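You operate a simulated robot arm through the tools that you are given. There is no shell and no other tool. Be economical: measure what you need, move in short steps, check, and stop when the job is done.

You run a simulated robot arm. Do the job below in one go: nothing can be reset, and whatever is moved stays where it is left.

TASK
Take the orange-banded white box and put it on the top of the big blanks. Push the green drawer of the fit bench shut. Put one of the teal fingers from the top of the green side table on top of the brown saddle carton. Take the grey finger from the top of the ledge of the wall shelving and leave it on the top of the near bench. Any order will do. Set down upright: orange-banded white box, teal finger.

Only the result counts: the job must be done as asked and must still hold three seconds after the hand-in. Knocking over, shifting, dropping, spilling or breaking anything else fails it.

THE ROBOT
A 6-joint arm with a two-finger gripper on a trunk, on a base that drives. Base frame: it is fixed to the floor where the robot stands at the start and does not move with it; the origin is under the middle of the robot, x ahead of it, y to its left, z up; the surface under the hand at the start is at about z = 560. Lengths are in mm, angles in rad, forces in N, time in s.
Its first joint turns from -2.897 to 2.897 rad. Places, roughly: green drawer of the fit bench [200, -2200, 800]; grey finger (5x7x13 cm) [-6600, -2500, 1000]; orange-banded white box (9x6x6 cm) [500, -100, 600]; saddle carton [-4500, 3250, 750]; teal finger (8x7x13 cm) [-4700, 3200, 800]; top of the big blanks [-3700, -1900, 900]; top of the near bench [-3900, -3500, 800]. Payload 3.43 kg.
Tool frame: the origin (TCP) lies between the finger pads and is the grasp point; the fingertips stand 20 mm ahead of it; z points along the fingers, y is the line along which they close. The gripper opens to 190 mm. The gripper's body begins 248 mm behind the TCP.
Orientation is that of the tool frame in the base frame, as [roll, pitch, yaw] about the fixed x, y, z axes, in that order (R = Rz(yaw) Ry(pitch) Rx(roll)). With the fingers straight down and closing along the base's y, the tool's x points along the base's -x, its y along +y and its z along -z.

THE INTERFACE
- The arm moves only by the tool arm_command. Its argument "steps" is a list that holds one entry, the list of rows, each a list of 7 numbers: the shift along the tool's x, y, z in m, then the turn, a rotation vector about the tool's x, y, z in rad, then the gripper command, from -1 (shut) to 1 (fully open), values between in proportion. In form: [[[x, y, z, wx, wy, wz, claw], ...]]. A call has 1 to 8 rows; each row is the pose to reach, as a shift and turn from the pose commanded when the call began, along the tool's axes at that moment. Rows are played at 5 a second. More than 50 mm and 0.15 rad between two rows, or a gripper value outside its range, and nothing of the call is played. A pose out of reach is approached as far as the arm can. The call stops where the force on the tool passes 40 N (or 10 N more than at its start, if that is more) or the arm is blocked; 0.2 s more then pass. The fingers move at their own pace (about 45 mm/s each) and stop on an object; they squeeze with about 35 N. The grip force told is the motor's: it shows also when the fingers shut on nothing. Time passes only in rows, and 0.2 s behind the last, so rows that repeat a pose let the fingers close. The reply holds the time, the measured pose of the TCP, the force on the tool along the base axes, the opening and the grip force, in the units named above and with some noise, with the torque about the TCP (base axes, N m) and any sound that the robot's microphone picked up.
- Cameras (640 x 400 px; columns grow to the right, rows downward): "scene" is now at [21.6, 173.3, 1291.1]; the picture's right is [-0.27, -0.96, 0.00], its down [-0.58, 0.17, -0.79] and it looks along [0.76, -0.22, -0.61] (base axes); focal length 293 px, centre (320, 200). "wrist" rides on the gripper at [70, -8, -288] in the tool frame; the picture's right is [0.12, 0.99, 0.00], its down [-0.96, 0.12, -0.25] and it looks along [-0.25, 0.03, 0.97] (tool axes); focal length 261 px, centre (320, 200). There is no depth. A picture from a camera that has moved, and an enlarged one, comes with that camera's place and axes in the base frame and with its lens.
- get_image(camera): a new picture of that camera. The clock stands still meanwhile.
- move_column(by): slides the trunk up (or, below 0, down) by that many mm; the arm and the scene camera ride with it, the base frame stays. It gives what a move gives, with no picture.
- base_move(legs): drives the robot by 1 to 6 legs, each [ahead, turn to the left] in mm and rad, along the robot's own axes; the way and the turn of a leg run together, so that a leg with both is an arc; at most 1500 mm and 3.142 rad a leg. The arm and the cameras ride along, it lands a little off, and it stops where it bumps. It gives what a move gives.
- aim_head(pan, tilt): turns the head with the scene camera to pan (to the left, within 2.705 rad either way) and tilt (down, from -0.506 to 1.204), counted from straight ahead of the robot. It gives what a move gives.
- zoom(camera, box): a new picture of the part [left, top, right, bottom] of that camera's present view, enlarged. The clock stands still meanwhile.
- finish_job(): hands the job in; it is judged then, once.

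Go step by step. Nothing tells you exact positions but the pictures and the camera data: compare them with the known pose of the tool, close in by small moves and look again before you grip or let go. The budget is 165 turns and 120 pictures, counting those below and the enlarged ones. Unless the task says otherwise, let go and move clear before handing in.

The tools are called after ">>>" by a JSON object that holds its "name" and its "arguments". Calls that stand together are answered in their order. arm_command: Moves the arm, as the interface text tells. Its arguments: {"type":"object","properties":{"steps":{"type":"array","items":{"type":"array","items":{"type":"array","items":{"type":"number"}}}}},"required":["steps"]} The other tools are called the same way: move_column (by) slides the trunk up or down; base_move (legs) drives the base; aim_head (pan, tilt) turns the head that bears the scene camera; get_image (camera) takes a picture; zoom (camera, box) takes an enlarged picture of a part of a camera's view; finish_job () hands the job in.

At the start:

```text
t: 0.0
ee_pos: [733.6, 22.8, 832.5]
tool_rot: [-3.141, 0.001, 3.141]
force: [-0.3, -0.4, -0.4]
torque: [0.02, -0.01, -0.02]
gripper_width: 190.0
grasp_force: 0.1
trunk travel left (down, up): [-100.0, 140.0]
robot x, y, heading: [3.0, 4.1, 0.004]
head pan, tilt: [-0.276, 0.653]
```

scene: 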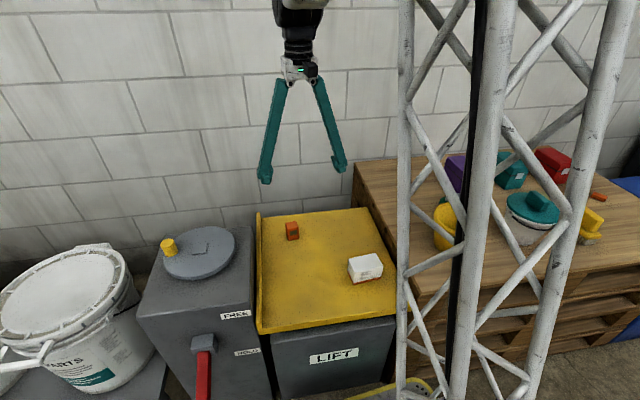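
wrist: 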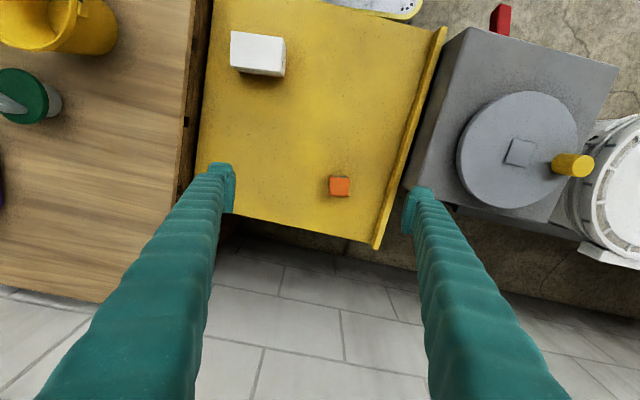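

The white box sits on the yellow surface near (540, -118). I'll take a close look at it first.

>>> {"name": "zoom", "arguments": {"camera": "scene", "box": [320, 230, 420, 300]}}

>>> {"name": "zoom", "arguments": {"camera": "wrist", "box": [190, 10, 310, 90]}}

```text
5.71 times, centred on (370, 265) of scene
camera zoom: at [21.6, 173.3, 1291.1], right [-0.27, -0.96, 0.0], down [-0.58, 0.17, -0.79], along [0.76, -0.22, -0.61], focal length 1676 px, centre (34, -171)
```

zoom: 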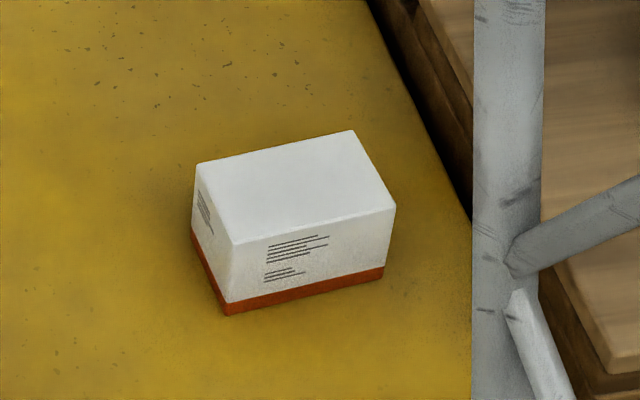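

```text
5.00 times, centred on (250, 50) of wrist
camera zoom: at [662.5, 14.5, 1121.3], right [-0.12, 0.99, 0.0], down [0.96, 0.12, 0.25], along [0.25, 0.03, -0.97], focal length 1303 px, centre (670, 950)
```

zoom: 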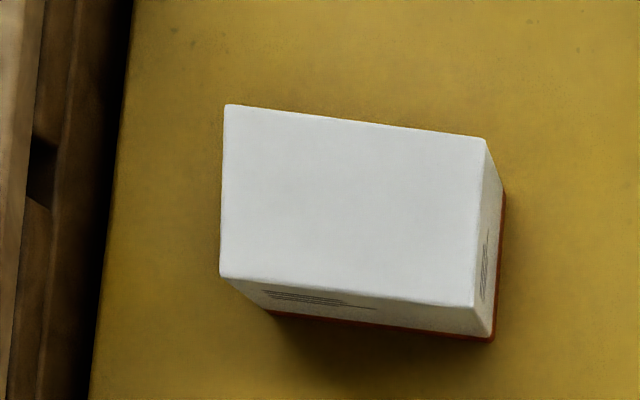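

The box is axis-aligned, with its centre about (542, -112) and its top at 620. Before reaching I'll check whether the lattice mast is part of the robot or an obstacle.

>>> {"name": "aim_head", "arguments": {"pan": -0.9, "tilt": 0.7}}

>>> {"name": "get_image", "arguments": {"camera": "scene"}}

>>> {"name": "aim_head", "arguments": {"pan": -1.2, "tilt": 0.1}}

>>> {"name": "get_image", "arguments": {"camera": "scene"}}

```text
t: 1.0
ee_pos: [733.0, 24.4, 833.4]
tool_rot: [3.141, 0.0, 3.142]
force: [0.4, 0.2, 0.1]
torque: [-0.01, -0.01, 0.01]
gripper_width: 189.7
grasp_force: 0.1
trunk travel left (down, up): [-100.0, 140.0]
robot x, y, heading: [2.3, 0.9, 0.003]
head pan, tilt: [-0.901, 0.7]
```

```text
115 pictures are left
camera scene: at [-9.0, 130.5, 1287.1], right [-0.78, -0.62, 0.0], down [-0.4, 0.5, -0.77], along [0.48, -0.6, -0.64], focal length 293 px, centre (320, 200)
```

scene: 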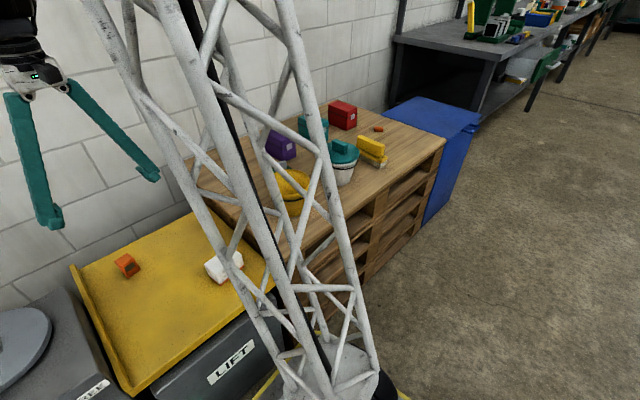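

```text
t: 2.0
ee_pos: [733.4, 23.4, 833.1]
tool_rot: [-3.141, 0.0, 3.142]
force: [-0.6, 0.0, -0.6]
torque: [0.02, 0.04, 0.02]
gripper_width: 190.1
grasp_force: 0.1
trunk travel left (down, up): [-100.0, 140.0]
robot x, y, heading: [1.2, -2.0, 0.0]
head pan, tilt: [-1.201, 0.099]
```

```text
114 pictures are left
camera scene: at [-28.5, 111.2, 1341.8], right [-0.93, -0.36, 0.0], down [-0.04, 0.09, -0.99], along [0.36, -0.93, -0.1], focal length 293 px, centre (320, 200)
```

scene: 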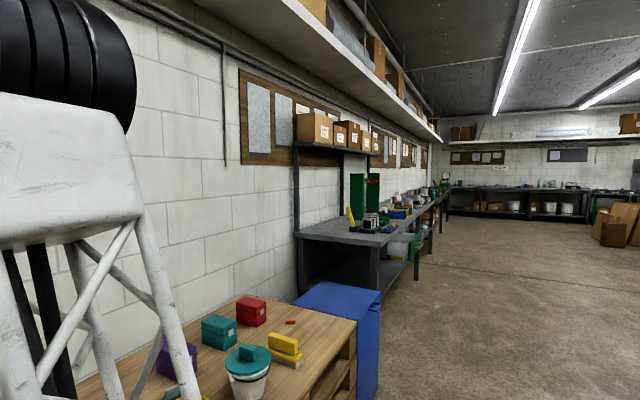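

The mast is the robot's own. I'll bring the hand over the box, still high.

>>> {"name": "arm_command", "arguments": {"steps": [[[0.032, -0.0225, 0.01, 0, 0, 0, 1], [0.064, -0.045, 0.02, 0, 0, 0, 1], [0.096, -0.0675, 0.03, 0, 0, 0, 1], [0.128, -0.09, 0.04, 0, 0, 0, 1], [0.16, -0.1125, 0.05, 0, 0, 0, 1], [0.191, -0.135, 0.06, 0, 0, 0, 1], [0.191, -0.135, 0.1, 0, 0, 0, 1], [0.191, -0.135, 0.1, 0, 0, 0, 1]]]}}

>>> {"name": "get_image", "arguments": {"camera": "wrist"}}

```text
t: 3.8
ee_pos: [544.1, -112.1, 732.5]
tool_rot: [3.141, 0.0, 3.141]
force: [1.0, -0.1, 0.2]
torque: [0.01, 0.05, 0.03]
gripper_width: 190.0
grasp_force: 0.1
trunk travel left (down, up): [-100.0, 140.0]
robot x, y, heading: [1.5, 0.9, -0.002]
head pan, tilt: [-1.201, 0.099]
```

```text
113 pictures are left
camera wrist: at [472.7, -120.6, 1020.1], right [-0.12, 0.99, 0.0], down [0.96, 0.12, 0.25], along [0.25, 0.03, -0.97], focal length 261 px, centre (320, 200)
```

wrist: 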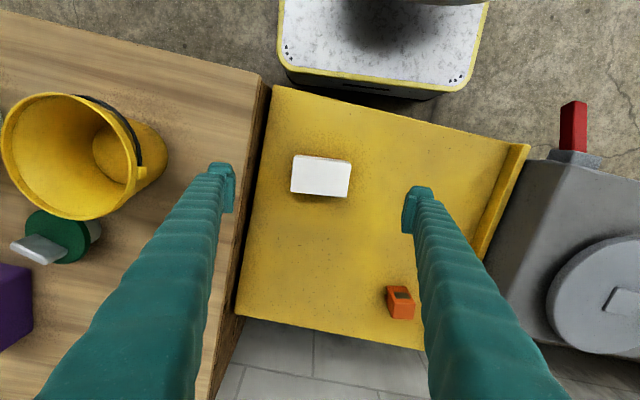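

The hand is centred over the box. I'll narrow the fingers to about 130 mm, go down to TCP z ≈ 595 and grip.

>>> {"name": "arm_command", "arguments": {"steps": [[[0.003, 0, 0, 0, 0, 0, 0.37], [0.003, 0, 0, 0, 0, 0, 0.37], [0.003, 0, 0.03, 0, 0, 0, 0.37], [0.003, 0, 0.065, 0, 0, 0, 0.37], [0.003, 0, 0.1, 0, 0, 0, 0.37], [0.003, 0, 0.125, 0, 0, 0, 0.37], [0.003, 0, 0.138, 0, 0, 0, 0.37], [0.003, 0, 0.138, 0, 0, 0, 0.37]]]}}

>>> {"name": "arm_command", "arguments": {"steps": [[[0, 0, 0, 0, 0, 0, -1], [0, 0, 0, 0, 0, 0, -1], [0, 0, 0, 0, 0, 0, -1], [0, 0, 0, 0, 0, 0, -1], [0, 0, 0, 0, 0, 0, -1]]]}}

>>> {"name": "get_image", "arguments": {"camera": "wrist"}}

```text
t: 5.6
ee_pos: [538.8, -112.1, 595.2]
tool_rot: [-3.141, 0.001, -3.141]
force: [-0.3, -0.4, 0.1]
torque: [0.0, -0.01, 0.01]
gripper_width: 130.0
grasp_force: 0.1
trunk travel left (down, up): [-100.0, 140.0]
robot x, y, heading: [2.1, 0.0, 0.002]
head pan, tilt: [-1.201, 0.099]
```

```text
t: 6.8
ee_pos: [538.5, -110.4, 595.1]
tool_rot: [3.141, 0.0, 3.14]
force: [0.5, -0.6, 1.2]
torque: [0.0, -0.05, -0.01]
gripper_width: 92.9
grasp_force: 34.9
trunk travel left (down, up): [-100.0, 140.0]
robot x, y, heading: [-2.3, 2.1, -0.002]
head pan, tilt: [-1.201, 0.099]
```

```text
112 pictures are left
camera wrist: at [468.3, -120.1, 883.3], right [-0.12, 0.99, 0.0], down [0.96, 0.12, 0.25], along [0.25, 0.03, -0.97], focal length 261 px, centre (320, 200)
```

wrist: 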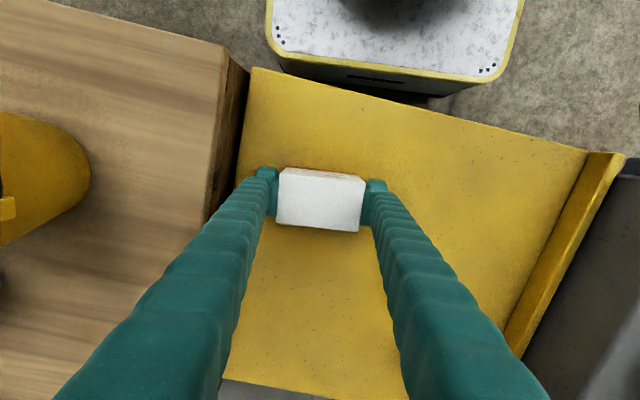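

The box is held. I'll lift it and look around for the driving route.

>>> {"name": "arm_command", "arguments": {"steps": [[[0, 0, -0.045, 0, 0, 0, -1], [0, 0, -0.09, 0, 0, 0, -1], [0, 0, -0.135, 0, 0, 0, -1], [0, 0, -0.18, 0, 0, 0, -1], [0, 0, -0.225, 0, 0, 0, -1], [0, 0, -0.27, 0, 0, 0, -1], [0, 0, -0.315, 0, 0, 0, -1], [0, 0, -0.35, 0, 0, 0, -1]]]}}

>>> {"name": "aim_head", "arguments": {"pan": -2.1, "tilt": 0.15}}

>>> {"name": "get_image", "arguments": {"camera": "scene"}}

>>> {"name": "aim_head", "arguments": {"pan": 2.7, "tilt": 0.15}}

>>> {"name": "get_image", "arguments": {"camera": "scene"}}

```text
t: 8.6
ee_pos: [540.1, -111.5, 944.3]
tool_rot: [3.14, -0.001, 3.141]
force: [0.0, 0.7, 0.0]
torque: [0.0, 0.08, -0.02]
gripper_width: 0.0
grasp_force: 33.9
trunk travel left (down, up): [-100.0, 140.0]
robot x, y, heading: [2.8, -2.3, 0.001]
head pan, tilt: [-1.201, 0.099]
```

```text
t: 9.8
ee_pos: [540.1, -110.4, 944.6]
tool_rot: [-3.141, -0.001, -3.14]
force: [0.1, -0.1, -0.3]
torque: [-0.01, -0.01, -0.02]
gripper_width: 0.2
grasp_force: 33.9
trunk travel left (down, up): [-100.0, 140.0]
robot x, y, heading: [-2.0, 4.4, -0.001]
head pan, tilt: [-2.1, 0.15]
```

```text
111 pictures are left
camera scene: at [-108.6, 116.9, 1337.2], right [-0.86, 0.5, 0.0], down [0.08, 0.13, -0.99], along [-0.5, -0.85, -0.15], focal length 293 px, centre (320, 200)
```

scene: 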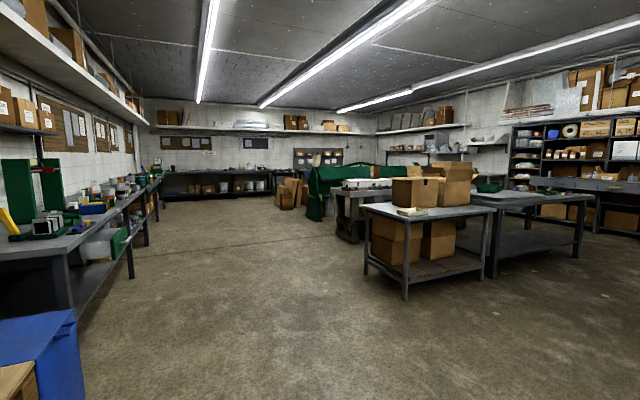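

```text
t: 13.6
ee_pos: [541.1, -111.5, 944.1]
tool_rot: [-3.141, 0.0, -3.142]
force: [0.6, -0.6, 0.4]
torque: [0.03, 0.0, 0.01]
gripper_width: 0.1
grasp_force: 34.0
trunk travel left (down, up): [-100.0, 140.0]
robot x, y, heading: [-3.9, -0.2, -0.003]
head pan, tilt: [2.7, 0.15]
```

```text
110 pictures are left
camera scene: at [-145.7, 236.6, 1337.2], right [0.43, 0.9, 0.0], down [0.14, -0.06, -0.99], along [-0.89, 0.42, -0.15], focal length 293 px, centre (320, 200)
```

scene: 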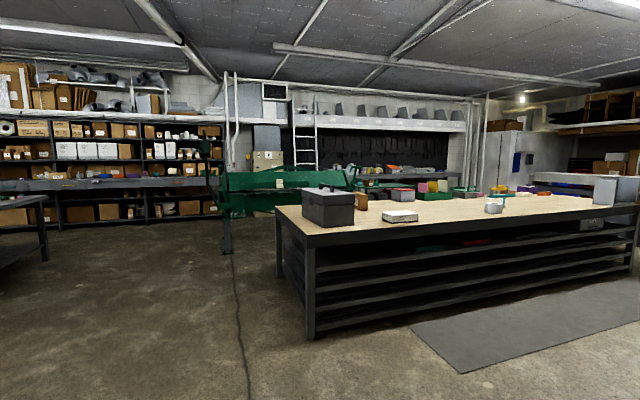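

The fingers shut completely, so the box slipped out. I'll look for it.

>>> {"name": "get_image", "arguments": {"camera": "wrist"}}

>>> {"name": "aim_head", "arguments": {"pan": -0.276, "tilt": 0.653}}

>>> {"name": "get_image", "arguments": {"camera": "scene"}}

```text
109 pictures are left
camera wrist: at [469.2, -120.3, 1232.5], right [-0.12, 0.99, 0.0], down [0.96, 0.12, 0.25], along [0.25, 0.03, -0.97], focal length 261 px, centre (320, 200)
```

wrist: 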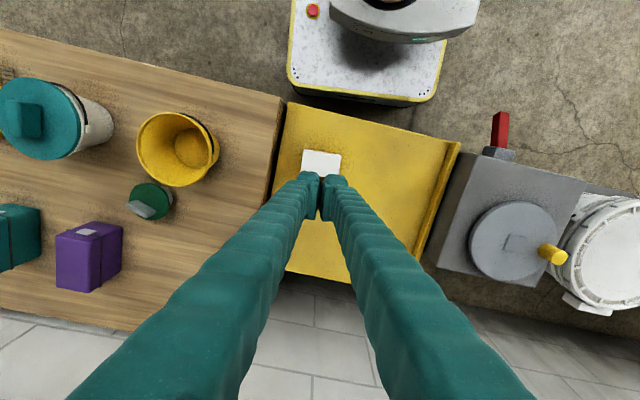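

```text
t: 16.2
ee_pos: [539.9, -110.9, 944.7]
tool_rot: [3.141, -0.001, 3.141]
force: [0.3, 0.2, 0.3]
torque: [-0.02, -0.01, 0.01]
gripper_width: 0.0
grasp_force: 34.8
trunk travel left (down, up): [-100.0, 140.0]
robot x, y, heading: [-0.3, -5.9, 0.002]
head pan, tilt: [-0.276, 0.653]
```

```text
108 pictures are left
camera scene: at [21.5, 173.4, 1291.1], right [-0.27, -0.96, 0.0], down [-0.58, 0.17, -0.79], along [0.76, -0.22, -0.61], focal length 293 px, centre (320, 200)
```

scene: 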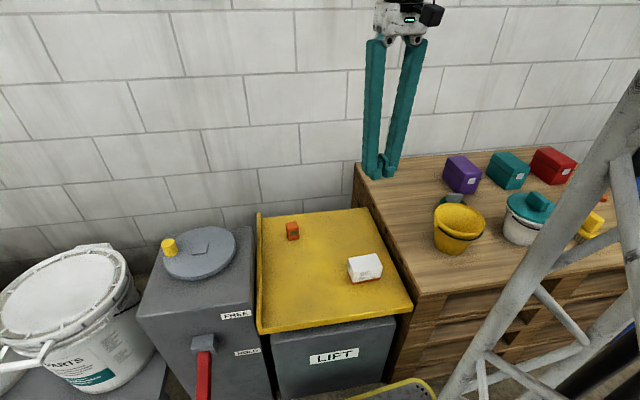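

The box has not moved; it slipped out while I lifted. I'll grip again a bit lower, then lift slowly and watch the force.

>>> {"name": "arm_command", "arguments": {"steps": [[[0, 0, 0.0, 0, 0, 0, 0.3], [0, 0, 0.045, 0, 0, 0, 0.3], [0, 0, 0.09, 0, 0, 0, 0.3], [0, 0, 0.135, 0, 0, 0, 0.3], [0, 0, 0.18, 0, 0, 0, 0.3], [0, 0, 0.22, 0, 0, 0, 0.3], [0, 0, 0.26, 0, 0, 0, 0.3], [0, 0, 0.26, 0, 0, 0, 0.3]]]}}

>>> {"name": "arm_command", "arguments": {"steps": [[[0, 0, 0.03, 0, 0, 0, 0.3], [0, 0, 0.06, 0, 0, 0, 0.3], [0, 0, 0.08, 0, 0, 0, 0.3], [0, 0, 0.09, 0, 0, 0, 0.3], [0, 0, 0.097, 0, 0, 0, 0.3], [0, 0, 0.097, 0, 0, 0, 0.3]]]}}

>>> {"name": "zoom", "arguments": {"camera": "scene", "box": [300, 200, 430, 300]}}

```text
t: 18.0
ee_pos: [540.8, -111.0, 684.6]
tool_rot: [3.141, 0.0, -3.141]
force: [-0.7, -0.4, 0.6]
torque: [0.01, -0.03, 0.0]
gripper_width: 123.7
grasp_force: 0.0
trunk travel left (down, up): [-100.0, 140.0]
robot x, y, heading: [5.1, 0.6, -0.0]
head pan, tilt: [-0.276, 0.653]
```

```text
t: 19.4
ee_pos: [538.4, -112.7, 588.3]
tool_rot: [-3.142, 0.002, -3.14]
force: [-0.1, 0.5, -0.4]
torque: [-0.03, 0.01, 0.0]
gripper_width: 123.2
grasp_force: 0.0
trunk travel left (down, up): [-100.0, 140.0]
robot x, y, heading: [-1.6, 1.0, 0.003]
head pan, tilt: [-0.276, 0.653]
```

```text
4.00 times, centred on (365, 250) of scene
camera zoom: at [21.6, 173.3, 1291.1], right [-0.27, -0.96, 0.0], down [-0.58, 0.17, -0.79], along [0.76, -0.22, -0.61], focal length 1173 px, centre (140, 0)
```

zoom: 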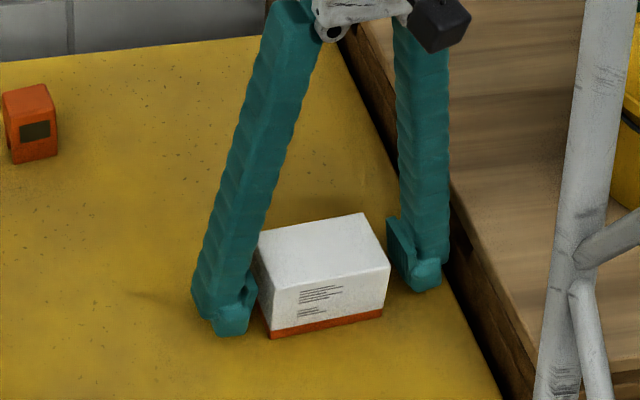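

>>> {"name": "arm_command", "arguments": {"steps": [[[0, 0, 0, 0, 0, 0, -1], [0, 0, 0, 0, 0, 0, -1], [0, 0, 0, 0, 0, 0, -1], [0, 0, 0, 0, 0, 0, -1], [0, 0, 0, 0, 0, 0, -1], [0, 0, -0.002, 0, 0, 0, -1], [0, 0, -0.004, 0, 0, 0, -1]]]}}

>>> {"name": "arm_command", "arguments": {"steps": [[[0, 0, -0.002, 0, 0, 0, -1], [0, 0, -0.004, 0, 0, 0, -1], [0, 0, -0.007, 0, 0, 0, -1], [0, 0, -0.01, 0, 0, 0, -1]]]}}

>>> {"name": "zoom", "arguments": {"camera": "scene", "box": [300, 200, 430, 300]}}

```text
t: 21.0
ee_pos: [538.2, -110.8, 592.7]
tool_rot: [3.142, 0.002, -3.141]
force: [1.1, 0.1, -0.8]
torque: [-0.02, 0.0, 0.03]
gripper_width: 93.8
grasp_force: 34.6
trunk travel left (down, up): [-100.0, 140.0]
robot x, y, heading: [-0.1, 1.1, -0.002]
head pan, tilt: [-0.276, 0.653]
```

```text
t: 22.0
ee_pos: [539.4, -111.9, 602.1]
tool_rot: [-3.141, 0.001, -3.141]
force: [0.7, 0.4, -1.3]
torque: [-0.01, 0.04, -0.01]
gripper_width: 93.9
grasp_force: 34.6
trunk travel left (down, up): [-100.0, 140.0]
robot x, y, heading: [1.1, 3.4, 0.0]
head pan, tilt: [-0.276, 0.653]
```

```text
4.00 times, centred on (365, 250) of scene
camera zoom: at [21.6, 173.3, 1291.1], right [-0.27, -0.96, 0.0], down [-0.58, 0.17, -0.79], along [0.76, -0.22, -0.61], focal length 1173 px, centre (140, 0)
```

zoom: 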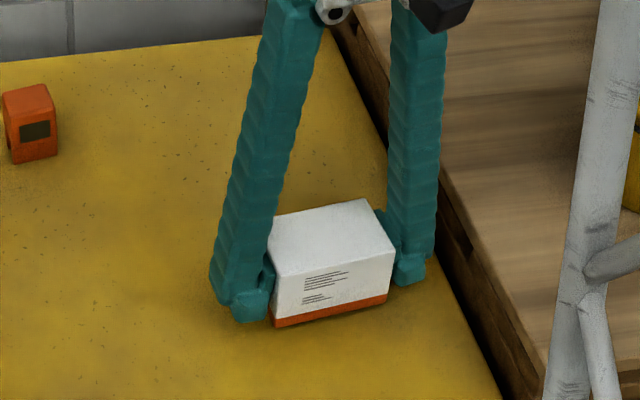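

It is lifting now, at about 1 N. I'll continue gently.

>>> {"name": "arm_command", "arguments": {"steps": [[[0, 0, -0.005, 0, 0, 0, -1], [0, 0, -0.012, 0, 0, 0, -1], [0, 0, -0.02, 0, 0, 0, -1], [0, 0, -0.03, 0, 0, 0, -1], [0, 0, -0.04, 0, 0, 0, -1], [0, 0, -0.05, 0, 0, 0, -1], [0, 0, -0.06, 0, 0, 0, -1]]]}}

>>> {"name": "zoom", "arguments": {"camera": "scene", "box": [300, 170, 430, 300]}}

```text
t: 23.6
ee_pos: [539.8, -111.7, 661.9]
tool_rot: [-3.141, -0.001, -3.14]
force: [-0.1, 0.6, -1.0]
torque: [0.02, 0.0, 0.0]
gripper_width: 93.9
grasp_force: 34.6
trunk travel left (down, up): [-100.0, 140.0]
robot x, y, heading: [-3.3, -0.4, -0.001]
head pan, tilt: [-0.276, 0.653]
```

```text
3.08 times, centred on (365, 235) of scene
camera zoom: at [21.7, 173.3, 1291.1], right [-0.27, -0.96, 0.0], down [-0.58, 0.17, -0.79], along [0.76, -0.22, -0.61], focal length 902 px, centre (182, 92)
```

zoom: 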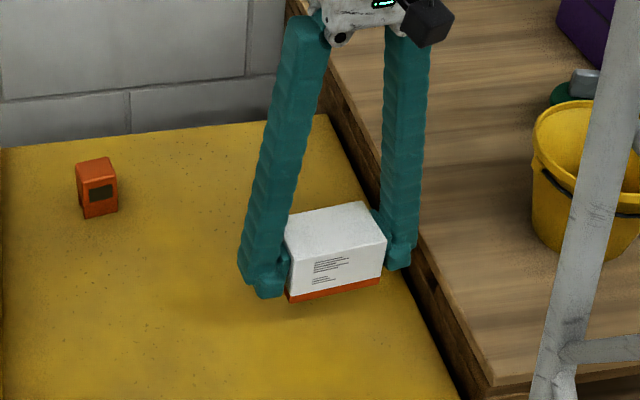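

The grip is stable. I'll raise it at a moderate pace.

>>> {"name": "arm_command", "arguments": {"steps": [[[0, 0, -0.015, 0, 0, 0, -1], [0, 0, -0.035, 0, 0, 0, -1], [0, 0, -0.055, 0, 0, 0, -1], [0, 0, -0.08, 0, 0, 0, -1], [0, 0, -0.105, 0, 0, 0, -1], [0, 0, -0.13, 0, 0, 0, -1], [0, 0, -0.15, 0, 0, 0, -1], [0, 0, -0.16, 0, 0, 0, -1]]]}}

>>> {"name": "move_column", "arguments": {"by": 140}}

>>> {"name": "get_image", "arguments": {"camera": "wrist"}}

```text
t: 25.4
ee_pos: [539.3, -112.5, 822.9]
tool_rot: [-3.14, -0.001, -3.141]
force: [0.1, 0.7, -2.2]
torque: [0.04, 0.03, 0.0]
gripper_width: 93.8
grasp_force: 34.3
trunk travel left (down, up): [-100.0, 140.0]
robot x, y, heading: [-1.2, 3.0, 0.004]
head pan, tilt: [-0.276, 0.653]
```

```text
t: 27.1
ee_pos: [539.8, -111.9, 961.5]
tool_rot: [3.141, -0.001, -3.142]
force: [0.8, -0.6, -1.0]
torque: [0.0, 0.0, -0.02]
gripper_width: 94.0
grasp_force: 35.1
trunk travel left (down, up): [-240.0, 0.0]
robot x, y, heading: [1.2, 3.4, -0.001]
head pan, tilt: [-0.276, 0.653]
```

```text
104 pictures are left
camera wrist: at [468.6, -120.4, 1250.1], right [-0.12, 0.99, 0.0], down [0.96, 0.12, 0.25], along [0.25, 0.03, -0.97], focal length 261 px, centre (320, 200)
```

wrist: 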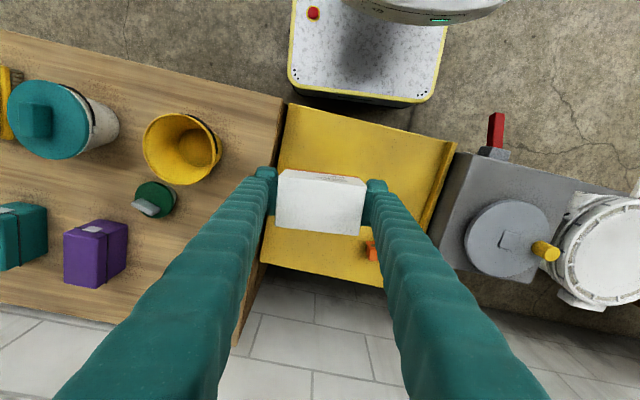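

The box is securely held at z ≈ 960. The floor along y ≈ -300 looks clear, so I'll back off, turn and drive towards the blanks, ending up facing -y.

>>> {"name": "base_move", "arguments": {"legs": [[-400, 0], [0, -2.962], [1500, 0], [1500, 0], [354, 0], [0, 1.391]]}}

>>> {"name": "aim_head", "arguments": {"pan": 0, "tilt": 0.5}}

>>> {"name": "get_image", "arguments": {"camera": "scene"}}

>>> {"name": "get_image", "arguments": {"camera": "wrist"}}

```text
t: 56.4
ee_pos: [-3801.2, -1181.5, 962.2]
tool_rot: [3.141, 0.001, 1.584]
force: [0.0, 0.2, -0.8]
torque: [-0.01, -0.03, -0.01]
gripper_width: 93.9
grasp_force: 34.6
trunk travel left (down, up): [-240.0, 0.0]
robot x, y, heading: [-3697.9, -639.0, -1.554]
head pan, tilt: [-0.276, 0.653]
```

```text
t: 57.2
ee_pos: [-3801.3, -1181.6, 961.9]
tool_rot: [-3.141, 0.0, 1.585]
force: [-0.8, 0.2, -1.0]
torque: [0.02, -0.02, -0.01]
gripper_width: 93.7
grasp_force: 35.0
trunk travel left (down, up): [-240.0, 0.0]
robot x, y, heading: [-3695.6, -640.2, -1.557]
head pan, tilt: [0.0, 0.499]
```

```text
103 pictures are left
camera scene: at [-3499.3, -671.3, 1444.8], right [-1.0, -0.01, 0.0], down [-0.01, 0.48, -0.88], along [0.01, -0.88, -0.48], focal length 293 px, centre (320, 200)
```

scene: 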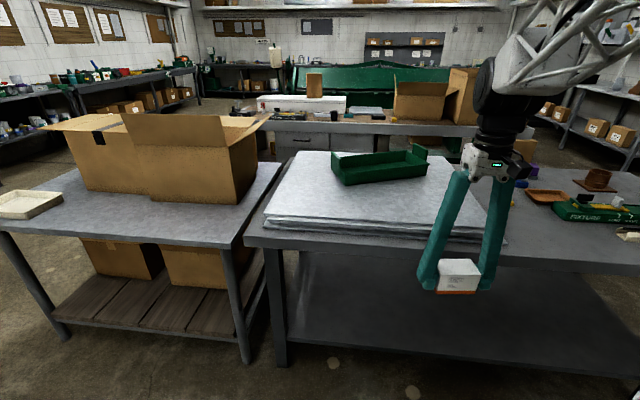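

```text
102 pictures are left
camera wrist: at [-3810.9, -1112.3, 1250.2], right [0.99, 0.13, 0.0], down [0.13, -0.96, 0.25], along [0.03, -0.25, -0.97], focal length 261 px, centre (320, 200)
```

wrist: 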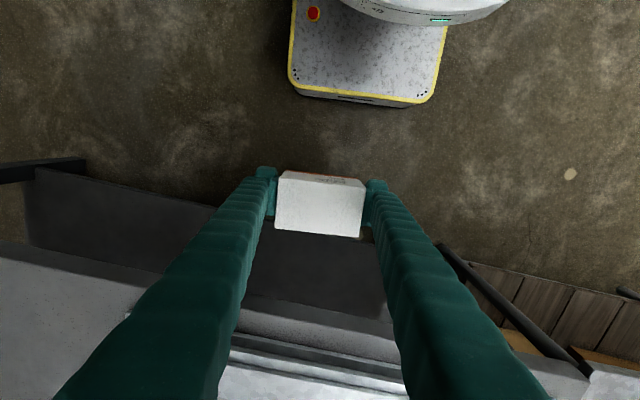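

The big blanks are the grey sheet stack in front, with a green tray at the back. I'll drive 270 mm closer and look again.

>>> {"name": "base_move", "arguments": {"legs": [[270, 0]]}}

>>> {"name": "get_image", "arguments": {"camera": "scene"}}

>>> {"name": "get_image", "arguments": {"camera": "wrist"}}

```text
t: 59.1
ee_pos: [-3797.4, -1451.9, 961.5]
tool_rot: [3.141, -0.001, 1.585]
force: [0.4, -0.4, -1.9]
torque: [-0.03, 0.0, 0.04]
gripper_width: 94.0
grasp_force: 34.7
trunk travel left (down, up): [-240.0, 0.0]
robot x, y, heading: [-3692.4, -912.4, -1.557]
head pan, tilt: [0.0, 0.499]
```

```text
101 pictures are left
camera scene: at [-3495.7, -941.9, 1444.8], right [-1.0, -0.01, 0.0], down [-0.01, 0.48, -0.88], along [0.01, -0.88, -0.48], focal length 293 px, centre (320, 200)
```

scene: 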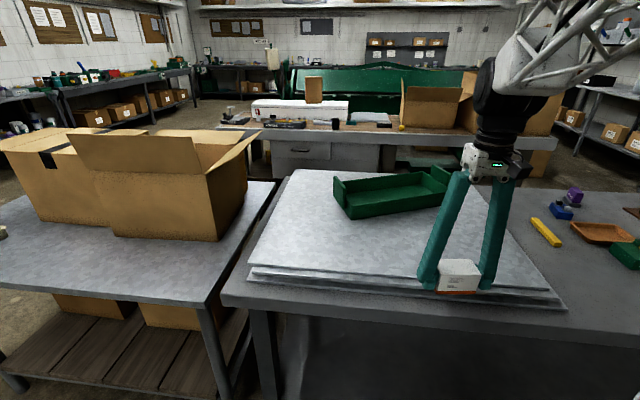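

```text
100 pictures are left
camera wrist: at [-3807.8, -1382.6, 1250.2], right [0.99, 0.13, 0.0], down [0.13, -0.96, 0.25], along [0.03, -0.25, -0.97], focal length 261 px, centre (320, 200)
```

wrist: 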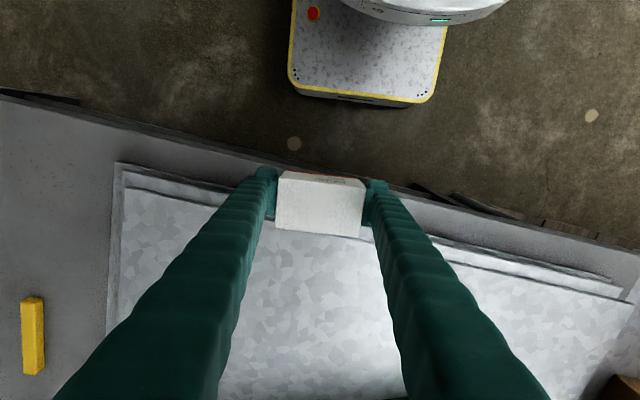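

The stack top is at z ≈ 904 and there is room in front of the tray. I'll move the box to about (-3720, -1650).

>>> {"name": "arm_command", "arguments": {"steps": [[[-0.005, 0.002, -0.015, 0, 0, 0, -1], [-0.035, 0.014, -0.015, 0, 0, 0, -1], [-0.07, 0.028, -0.015, 0, 0, 0, -1], [-0.105, 0.042, -0.015, 0, 0, 0, -1], [-0.14, 0.056, -0.015, 0, 0, 0, -1], [-0.175, 0.068, -0.015, 0, 0, 0, -1], [-0.198, 0.077, -0.015, 0, 0, 0, -1], [-0.198, 0.077, 0.0, 0, 0, 0, -1]]]}}

>>> {"name": "arm_command", "arguments": {"steps": [[[0, 0, 0.008, 0, 0, 0, -1], [0, 0, 0.014, 0, 0, 0, -1], [0, 0, 0.016, 0, 0, 0, -1]]]}}

>>> {"name": "zoom", "arguments": {"camera": "scene", "box": [260, 160, 500, 310]}}

```text
t: 60.9
ee_pos: [-3718.2, -1651.0, 961.6]
tool_rot: [3.141, 0.001, 1.583]
force: [-0.3, 0.4, -1.3]
torque: [-0.01, 0.0, 0.02]
gripper_width: 93.7
grasp_force: 35.2
trunk travel left (down, up): [-240.0, 0.0]
robot x, y, heading: [-3693.0, -907.9, -1.557]
head pan, tilt: [0.0, 0.499]
```

```text
t: 61.7
ee_pos: [-3718.8, -1650.7, 946.3]
tool_rot: [3.141, -0.001, 1.582]
force: [0.5, -0.1, -1.5]
torque: [0.01, -0.03, 0.03]
gripper_width: 94.1
grasp_force: 35.2
trunk travel left (down, up): [-240.0, 0.0]
robot x, y, heading: [-3692.7, -915.9, -1.562]
head pan, tilt: [0.0, 0.499]
```

```text
2.67 times, centred on (380, 235) of scene
camera zoom: at [-3495.7, -942.0, 1444.8], right [-1.0, -0.01, 0.0], down [-0.01, 0.48, -0.88], along [0.01, -0.88, -0.48], focal length 782 px, centre (160, 107)
```

zoom: 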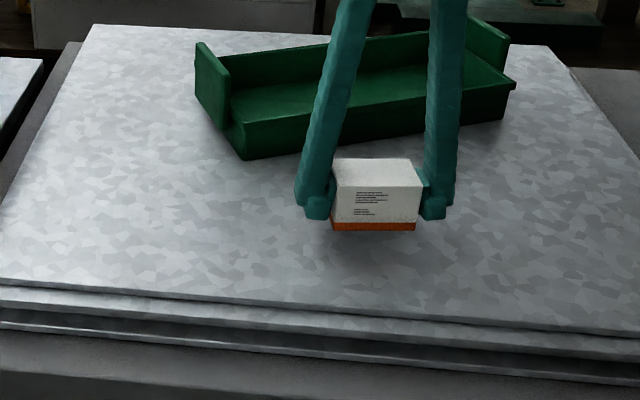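

>>> {"name": "arm_command", "arguments": {"steps": [[[0, 0, 0.003, 0, 0, 0, -1], [0, 0, 0.006, 0, 0, 0, -1], [0, 0, 0.008, 0, 0, 0, -1]]]}}

>>> {"name": "zoom", "arguments": {"camera": "scene", "box": [340, 200, 460, 275]}}

```text
t: 62.5
ee_pos: [-3718.8, -1650.4, 937.6]
tool_rot: [3.141, 0.0, 1.583]
force: [-0.8, 0.0, -1.5]
torque: [-0.01, -0.04, 0.01]
gripper_width: 93.7
grasp_force: 34.7
trunk travel left (down, up): [-240.0, 0.0]
robot x, y, heading: [-3694.3, -910.7, -1.562]
head pan, tilt: [0.0, 0.499]
```

```text
5.33 times, centred on (400, 238) of scene
camera zoom: at [-3495.7, -942.0, 1444.8], right [-1.0, -0.01, 0.0], down [-0.01, 0.48, -0.88], along [0.01, -0.88, -0.48], focal length 1564 px, centre (-107, 0)
```

zoom: 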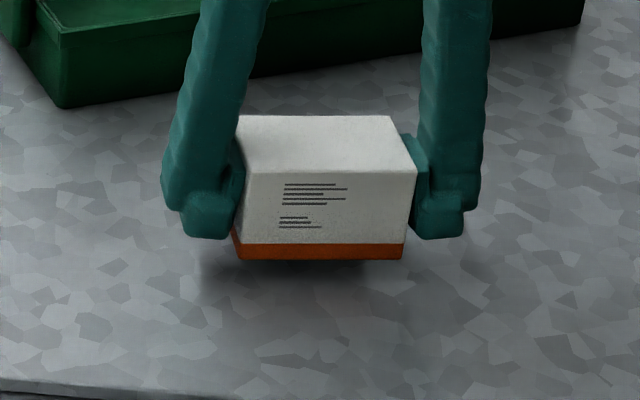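

>>> {"name": "arm_command", "arguments": {"steps": [[[0, 0, 0.002, 0, 0, 0, -1], [0, 0, 0.004, 0, 0, 0, -1], [0, 0, 0.006, 0, 0, 0, -1], [0, 0, 0.008, 0, 0, 0, -1]]]}}

>>> {"name": "zoom", "arguments": {"camera": "scene", "box": [340, 200, 460, 275]}}

```text
t: 63.5
ee_pos: [-3718.8, -1648.0, 930.6]
tool_rot: [3.141, 0.0, 1.582]
force: [-0.6, 0.0, -0.6]
torque: [0.0, -0.03, -0.05]
gripper_width: 93.6
grasp_force: 35.0
trunk travel left (down, up): [-240.0, 0.0]
robot x, y, heading: [-3693.5, -911.3, -1.559]
head pan, tilt: [0.0, 0.499]
```

```text
5.33 times, centred on (400, 238) of scene
camera zoom: at [-3495.7, -942.0, 1444.8], right [-1.0, -0.01, 0.0], down [-0.01, 0.48, -0.88], along [0.01, -0.88, -0.48], focal length 1564 px, centre (-107, 0)
```

zoom: 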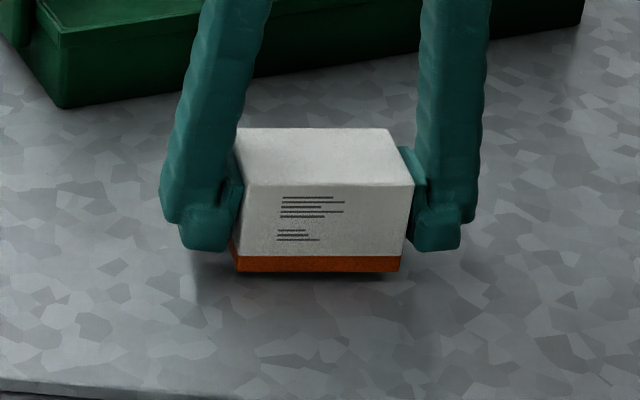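

>>> {"name": "arm_command", "arguments": {"steps": [[[0, 0, 0.001, 0, 0, 0, -1], [0, 0, 0.002, 0, 0, 0, -1], [0, 0, 0.003, 0, 0, 0, -1], [0, 0, 0.004, 0, 0, 0, -1], [0, 0, 0.005, 0, 0, 0, -1]]]}}

>>> {"name": "zoom", "arguments": {"camera": "scene", "box": [340, 200, 460, 275]}}

```text
t: 64.7
ee_pos: [-3718.4, -1649.5, 924.9]
tool_rot: [-3.139, -0.001, 1.581]
force: [-0.3, 0.4, -1.5]
torque: [0.0, -0.04, -0.01]
gripper_width: 93.9
grasp_force: 35.3
trunk travel left (down, up): [-240.0, 0.0]
robot x, y, heading: [-3693.9, -912.6, -1.558]
head pan, tilt: [0.0, 0.499]
```

```text
5.33 times, centred on (400, 238) of scene
camera zoom: at [-3495.7, -942.0, 1444.8], right [-1.0, -0.01, 0.0], down [-0.01, 0.48, -0.88], along [0.01, -0.88, -0.48], focal length 1564 px, centre (-107, 0)
```

zoom: 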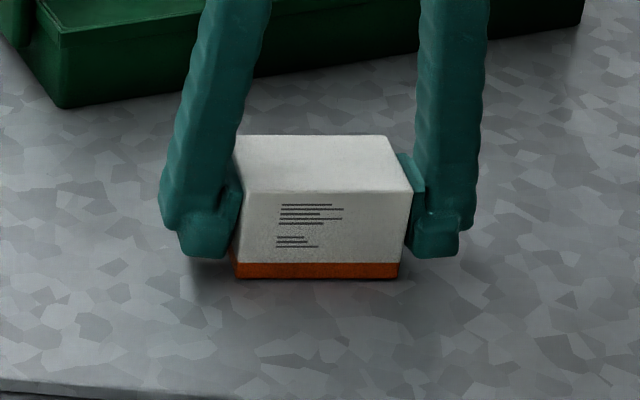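

>>> {"name": "arm_command", "arguments": {"steps": [[[0, 0, 0.001, 0, 0, 0, -1], [0, 0, 0.002, 0, 0, 0, -1], [0, 0, 0.003, 0, 0, 0, -1]]]}}

>>> {"name": "arm_command", "arguments": {"steps": [[[0, 0, 0.001, 0, 0, 0, -1], [0, 0, 0.002, 0, 0, 0, -1], [0, 0, 0.003, 0, 0, 0, -1]]]}}

>>> {"name": "zoom", "arguments": {"camera": "scene", "box": [340, 200, 460, 275]}}

```text
t: 65.5
ee_pos: [-3719.1, -1649.6, 924.1]
tool_rot: [3.141, 0.002, 1.582]
force: [0.9, 0.6, 24.6]
torque: [0.29, -0.03, -0.06]
gripper_width: 93.7
grasp_force: 34.6
trunk travel left (down, up): [-240.0, 0.0]
robot x, y, heading: [-3694.4, -909.3, -1.56]
head pan, tilt: [0.0, 0.499]
```

```text
t: 66.3
ee_pos: [-3718.0, -1650.2, 920.6]
tool_rot: [-3.142, 0.001, 1.585]
force: [-1.3, -3.9, 33.1]
torque: [0.05, 0.0, -0.01]
gripper_width: 94.0
grasp_force: 34.9
trunk travel left (down, up): [-240.0, 0.0]
robot x, y, heading: [-3692.6, -912.7, -1.556]
head pan, tilt: [0.0, 0.499]
```

```text
5.33 times, centred on (400, 238) of scene
camera zoom: at [-3495.7, -941.2, 1444.9], right [-1.0, -0.01, 0.0], down [-0.01, 0.48, -0.88], along [0.01, -0.88, -0.48], focal length 1564 px, centre (-107, 0)
```

zoom: 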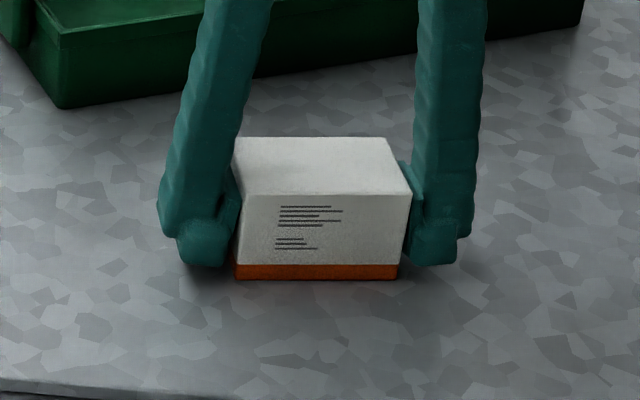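

The box is on the sheets. I'll ease off, open, and lift clear.

>>> {"name": "arm_command", "arguments": {"steps": [[[0, 0, -0.003, 0, 0, 0, -1], [0, 0, -0.003, 0, 0, 0, -0.01], [0, 0, -0.003, 0, 0, 0, 0.1], [0, 0, -0.003, 0, 0, 0, 0.3], [0, 0, -0.003, 0, 0, 0, 0.3], [0, 0, -0.003, 0, 0, 0, 0.3]]]}}

>>> {"name": "arm_command", "arguments": {"steps": [[[0, 0, -0.02, 0, 0, 0, 0.3], [0, 0, -0.06, 0, 0, 0, 0.3], [0, 0, -0.1, 0, 0, 0, 0.3], [0.04, 0, -0.13, 0, 0, 0, 0.3], [0.08, 0, -0.15, 0, 0, 0, 0.3], [0.12, 0, -0.15, 0, 0, 0, 0.3], [0.16, 0, -0.15, 0, 0, 0, 0.3], [0.2, 0, -0.15, 0, 0, 0, 0.3]]]}}

>>> {"name": "get_image", "arguments": {"camera": "scene"}}

```text
t: 67.7
ee_pos: [-3718.0, -1649.5, 921.7]
tool_rot: [-3.14, -0.001, 1.581]
force: [0.5, 0.4, 0.0]
torque: [0.02, 0.0, 0.0]
gripper_width: 123.5
grasp_force: 0.2
trunk travel left (down, up): [-240.0, 0.0]
robot x, y, heading: [-3693.0, -911.2, -1.559]
head pan, tilt: [0.0, 0.499]
```

```text
t: 69.5
ee_pos: [-3719.7, -1449.4, 1070.0]
tool_rot: [-3.141, -0.002, 1.584]
force: [0.7, -0.4, -1.0]
torque: [0.21, -0.01, -0.02]
gripper_width: 123.6
grasp_force: 0.0
trunk travel left (down, up): [-240.0, 0.0]
robot x, y, heading: [-3692.0, -913.5, -1.557]
head pan, tilt: [0.0, 0.499]
```

```text
94 pictures are left
camera scene: at [-3495.7, -942.7, 1444.8], right [-1.0, -0.01, 0.0], down [-0.01, 0.48, -0.88], along [0.01, -0.88, -0.48], focal length 293 px, centre (320, 200)
```

scene: 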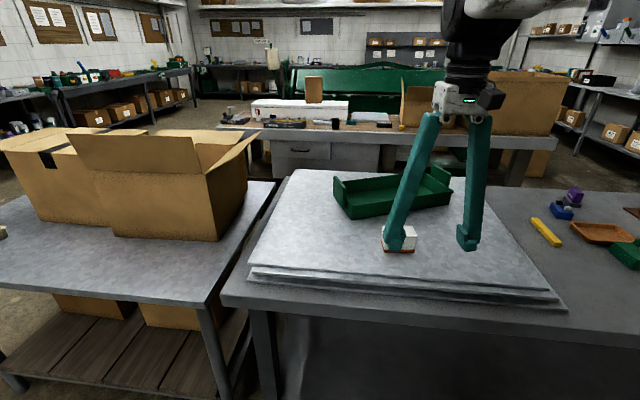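

>>> {"name": "zoom", "arguments": {"camera": "scene", "box": [330, 190, 490, 290]}}

>>> {"name": "get_image", "arguments": {"camera": "wrist"}}

```text
4.00 times, centred on (410, 240) of scene
camera zoom: at [-3495.7, -942.7, 1444.8], right [-1.0, -0.01, 0.0], down [-0.01, 0.48, -0.88], along [0.01, -0.88, -0.48], focal length 1173 px, centre (-40, 40)
```

zoom: 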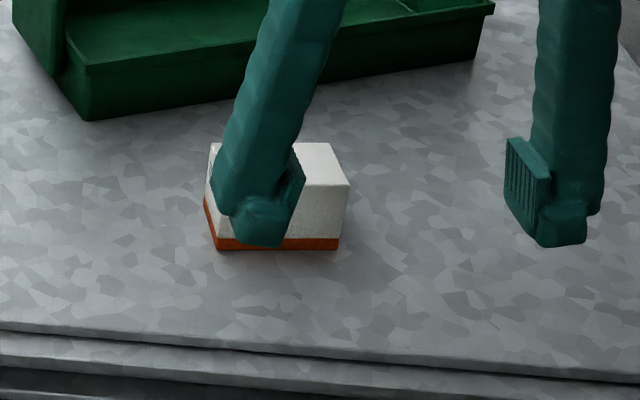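

```text
92 pictures are left
camera wrist: at [-3731.0, -1379.6, 1359.0], right [0.99, 0.13, 0.0], down [0.13, -0.96, 0.25], along [0.03, -0.24, -0.97], focal length 261 px, centre (320, 200)
```

wrist: 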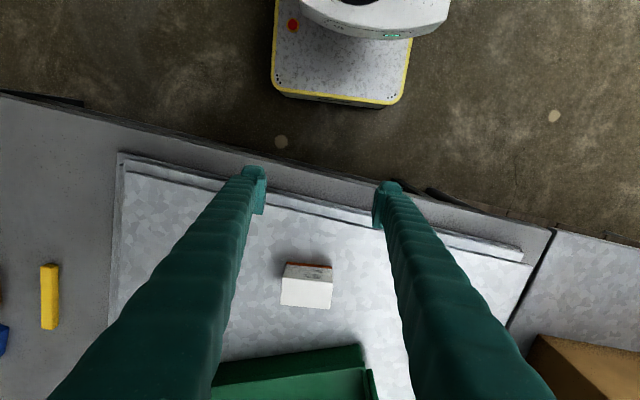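

The box stands upright on the blanks. Next is the grey finger on the shelf ledge, so I'll look towards it and at the near bench.

>>> {"name": "aim_head", "arguments": {"pan": -1.0, "tilt": 0.3}}

>>> {"name": "get_image", "arguments": {"camera": "scene"}}

>>> {"name": "aim_head", "arguments": {"pan": -1.8, "tilt": 0.3}}

>>> {"name": "get_image", "arguments": {"camera": "scene"}}

```text
t: 70.8
ee_pos: [-3720.7, -1448.2, 1072.1]
tool_rot: [-3.141, 0.002, 1.583]
force: [0.7, -0.6, -0.7]
torque: [0.04, -0.01, 0.0]
gripper_width: 123.2
grasp_force: 0.1
trunk travel left (down, up): [-240.0, 0.0]
robot x, y, heading: [-3697.8, -910.5, -1.556]
head pan, tilt: [-1.0, 0.3]
```

```text
91 pictures are left
camera scene: at [-3564.6, -915.2, 1463.9], right [-0.69, 0.73, 0.0], down [0.21, 0.2, -0.96], along [-0.69, -0.66, -0.29], focal length 293 px, centre (320, 200)
```

scene: 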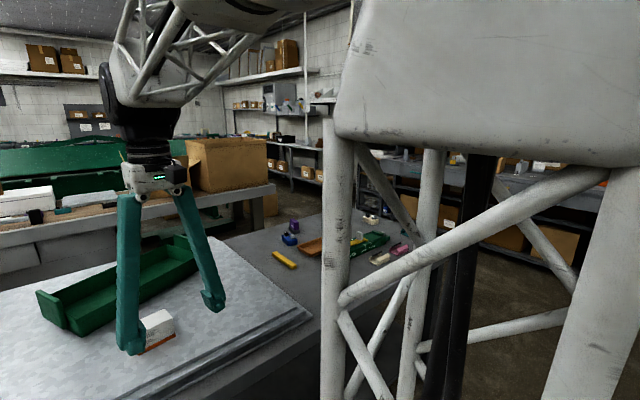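

```text
t: 71.9
ee_pos: [-3721.2, -1450.4, 1071.9]
tool_rot: [3.142, -0.001, 1.583]
force: [-0.3, 0.0, -0.9]
torque: [-0.01, -0.01, 0.0]
gripper_width: 123.3
grasp_force: 0.0
trunk travel left (down, up): [-240.0, 0.0]
robot x, y, heading: [-3693.9, -910.2, -1.561]
head pan, tilt: [-1.799, 0.3]
```

```text
90 pictures are left
camera scene: at [-3588.0, -831.0, 1463.2], right [0.21, 0.98, 0.0], down [0.29, -0.06, -0.96], along [-0.93, 0.2, -0.3], focal length 293 px, centre (320, 200)
```

scene: 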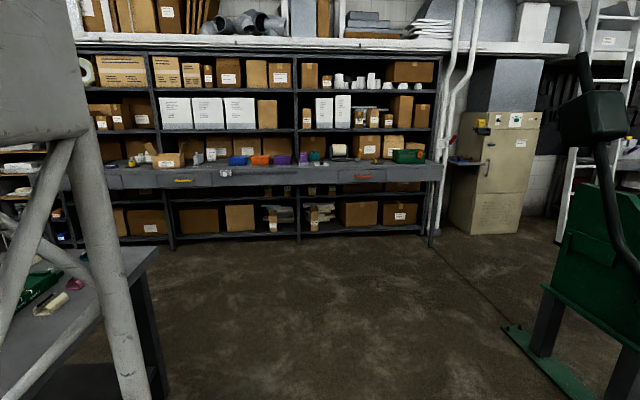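

>>> {"name": "base_move", "arguments": {"legs": [[-200, 0], [0, -1.583], [1500, 0], [200, 0], [0, 0.5]]}}

>>> {"name": "aim_head", "arguments": {"pan": 0, "tilt": 0.3}}

>>> {"name": "get_image", "arguments": {"camera": "scene"}}

```text
t: 87.2
ee_pos: [-5876.6, -948.6, 1070.7]
tool_rot: [-3.141, 0.0, 0.508]
force: [-0.2, 0.2, 0.8]
torque: [-0.01, -0.02, 0.0]
gripper_width: 123.4
grasp_force: 0.1
trunk travel left (down, up): [-240.0, 0.0]
robot x, y, heading: [-5388.1, -721.5, -2.638]
head pan, tilt: [-1.799, 0.3]
```

```text
t: 89.0
ee_pos: [-5876.9, -949.7, 1071.0]
tool_rot: [3.141, 0.001, 0.508]
force: [0.2, -0.5, 0.3]
torque: [0.01, -0.04, -0.01]
gripper_width: 123.7
grasp_force: 0.0
trunk travel left (down, up): [-240.0, 0.0]
robot x, y, heading: [-5390.5, -719.4, -2.634]
head pan, tilt: [0.0, 0.3]
```

```text
89 pictures are left
camera scene: at [-5324.3, -911.4, 1463.2], right [-0.48, 0.88, 0.0], down [0.26, 0.14, -0.96], along [-0.84, -0.46, -0.3], focal length 293 px, centre (320, 200)
```

scene: 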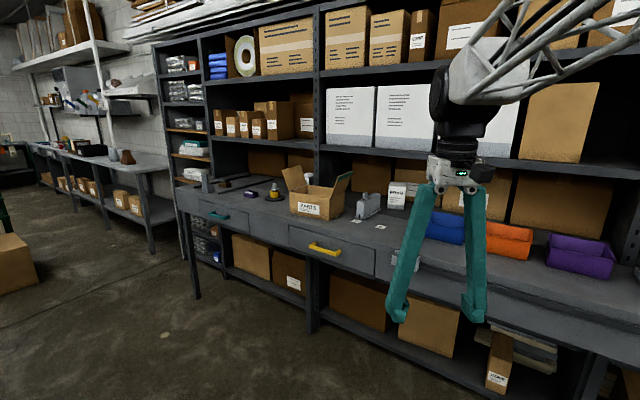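

>>> {"name": "zoom", "arguments": {"camera": "scene", "box": [160, 140, 400, 270]}}

```text
2.67 times, centred on (280, 205) of scene
camera zoom: at [-5324.3, -911.4, 1463.2], right [-0.48, 0.88, 0.0], down [0.26, 0.14, -0.96], along [-0.84, -0.46, -0.3], focal length 782 px, centre (427, 187)
```

zoom: 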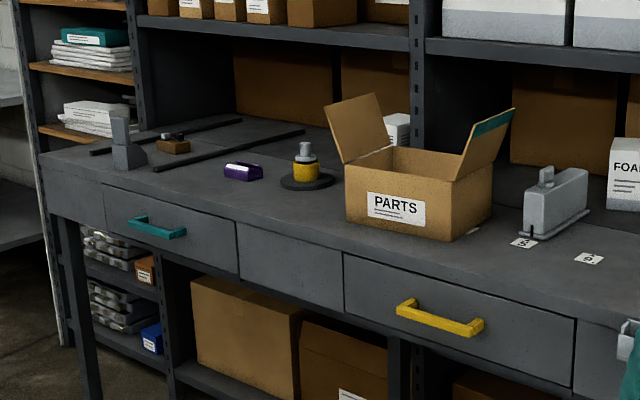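

The grey L-shaped finger stands near the left end of the ledge, around (-6600, -2450). I'll drive in front of it and face -x.

>>> {"name": "base_move", "arguments": {"legs": [[0, 0.83], [1500, 0], [278, 0], [0, -1.338]]}}

>>> {"name": "aim_head", "arguments": {"pan": -0.05, "tilt": 0.45}}

>>> {"name": "get_image", "arguments": {"camera": "scene"}}

>>> {"name": "get_image", "arguments": {"camera": "wrist"}}

```text
t: 103.8
ee_pos: [-6348.3, -2415.5, 1071.6]
tool_rot: [3.139, 0.001, -0.006]
force: [-0.2, 0.5, 0.9]
torque: [0.02, 0.0, 0.02]
gripper_width: 123.8
grasp_force: 0.1
trunk travel left (down, up): [-240.0, 0.0]
robot x, y, heading: [-5810.9, -2452.4, 3.135]
head pan, tilt: [0.0, 0.3]
```

```text
t: 104.5
ee_pos: [-6347.6, -2415.9, 1071.3]
tool_rot: [-3.141, 0.001, -0.007]
force: [0.2, 0.6, -0.4]
torque: [-0.01, -0.03, 0.05]
gripper_width: 123.6
grasp_force: 0.0
trunk travel left (down, up): [-240.0, 0.0]
robot x, y, heading: [-5811.9, -2457.1, 3.138]
head pan, tilt: [-0.051, 0.45]
```

```text
87 pictures are left
camera scene: at [-5845.8, -2649.1, 1449.3], right [0.06, 1.0, 0.0], down [0.43, -0.02, -0.9], along [-0.9, 0.05, -0.43], focal length 293 px, centre (320, 200)
```

scene: 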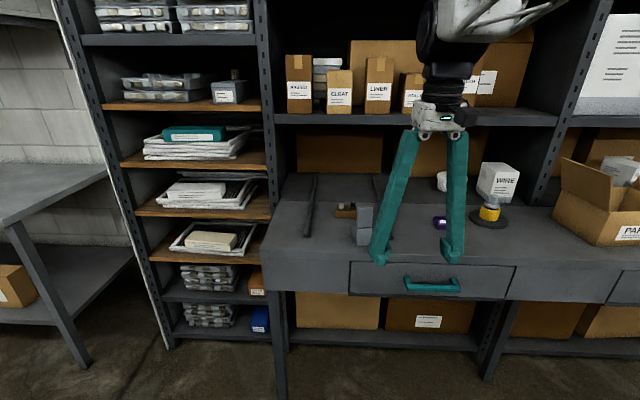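

```text
86 pictures are left
camera wrist: at [-6277.9, -2407.6, 1359.4], right [0.11, -0.99, 0.0], down [-0.96, -0.11, 0.25], along [-0.25, -0.03, -0.97], focal length 261 px, centre (320, 200)
```

wrist: 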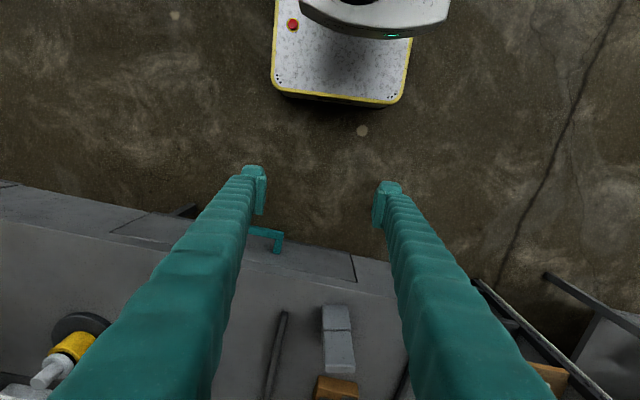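

>>> {"name": "zoom", "arguments": {"camera": "scene", "box": [290, 170, 410, 270]}}

>>> {"name": "zoom", "arguments": {"camera": "wrist", "box": [240, 270, 420, 400]}}

```text
4.00 times, centred on (350, 220) of scene
camera zoom: at [-5845.8, -2649.1, 1449.3], right [0.06, 1.0, 0.0], down [0.43, -0.02, -0.9], along [-0.9, 0.05, -0.43], focal length 1173 px, centre (200, 120)
```

zoom: 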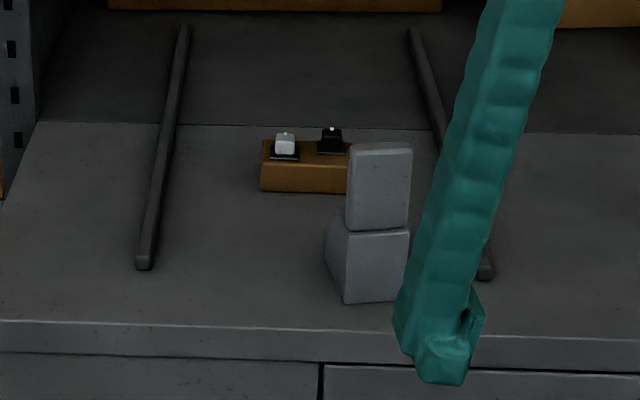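

```text
3.08 times, centred on (330, 335) of wrist
camera zoom: at [-6277.9, -2407.6, 1359.4], right [0.11, -0.99, 0.0], down [-0.96, -0.11, 0.25], along [-0.25, -0.03, -0.97], focal length 802 px, centre (289, -215)
```

zoom: 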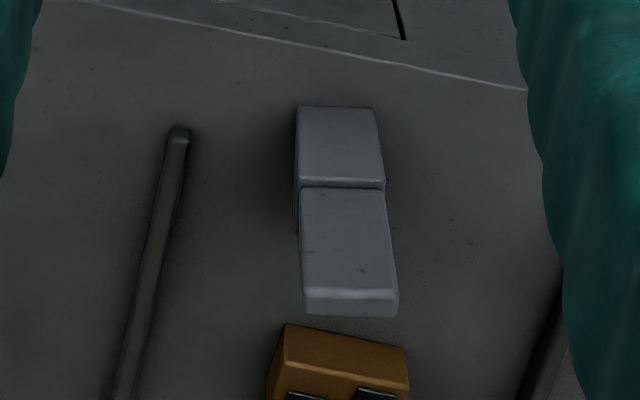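

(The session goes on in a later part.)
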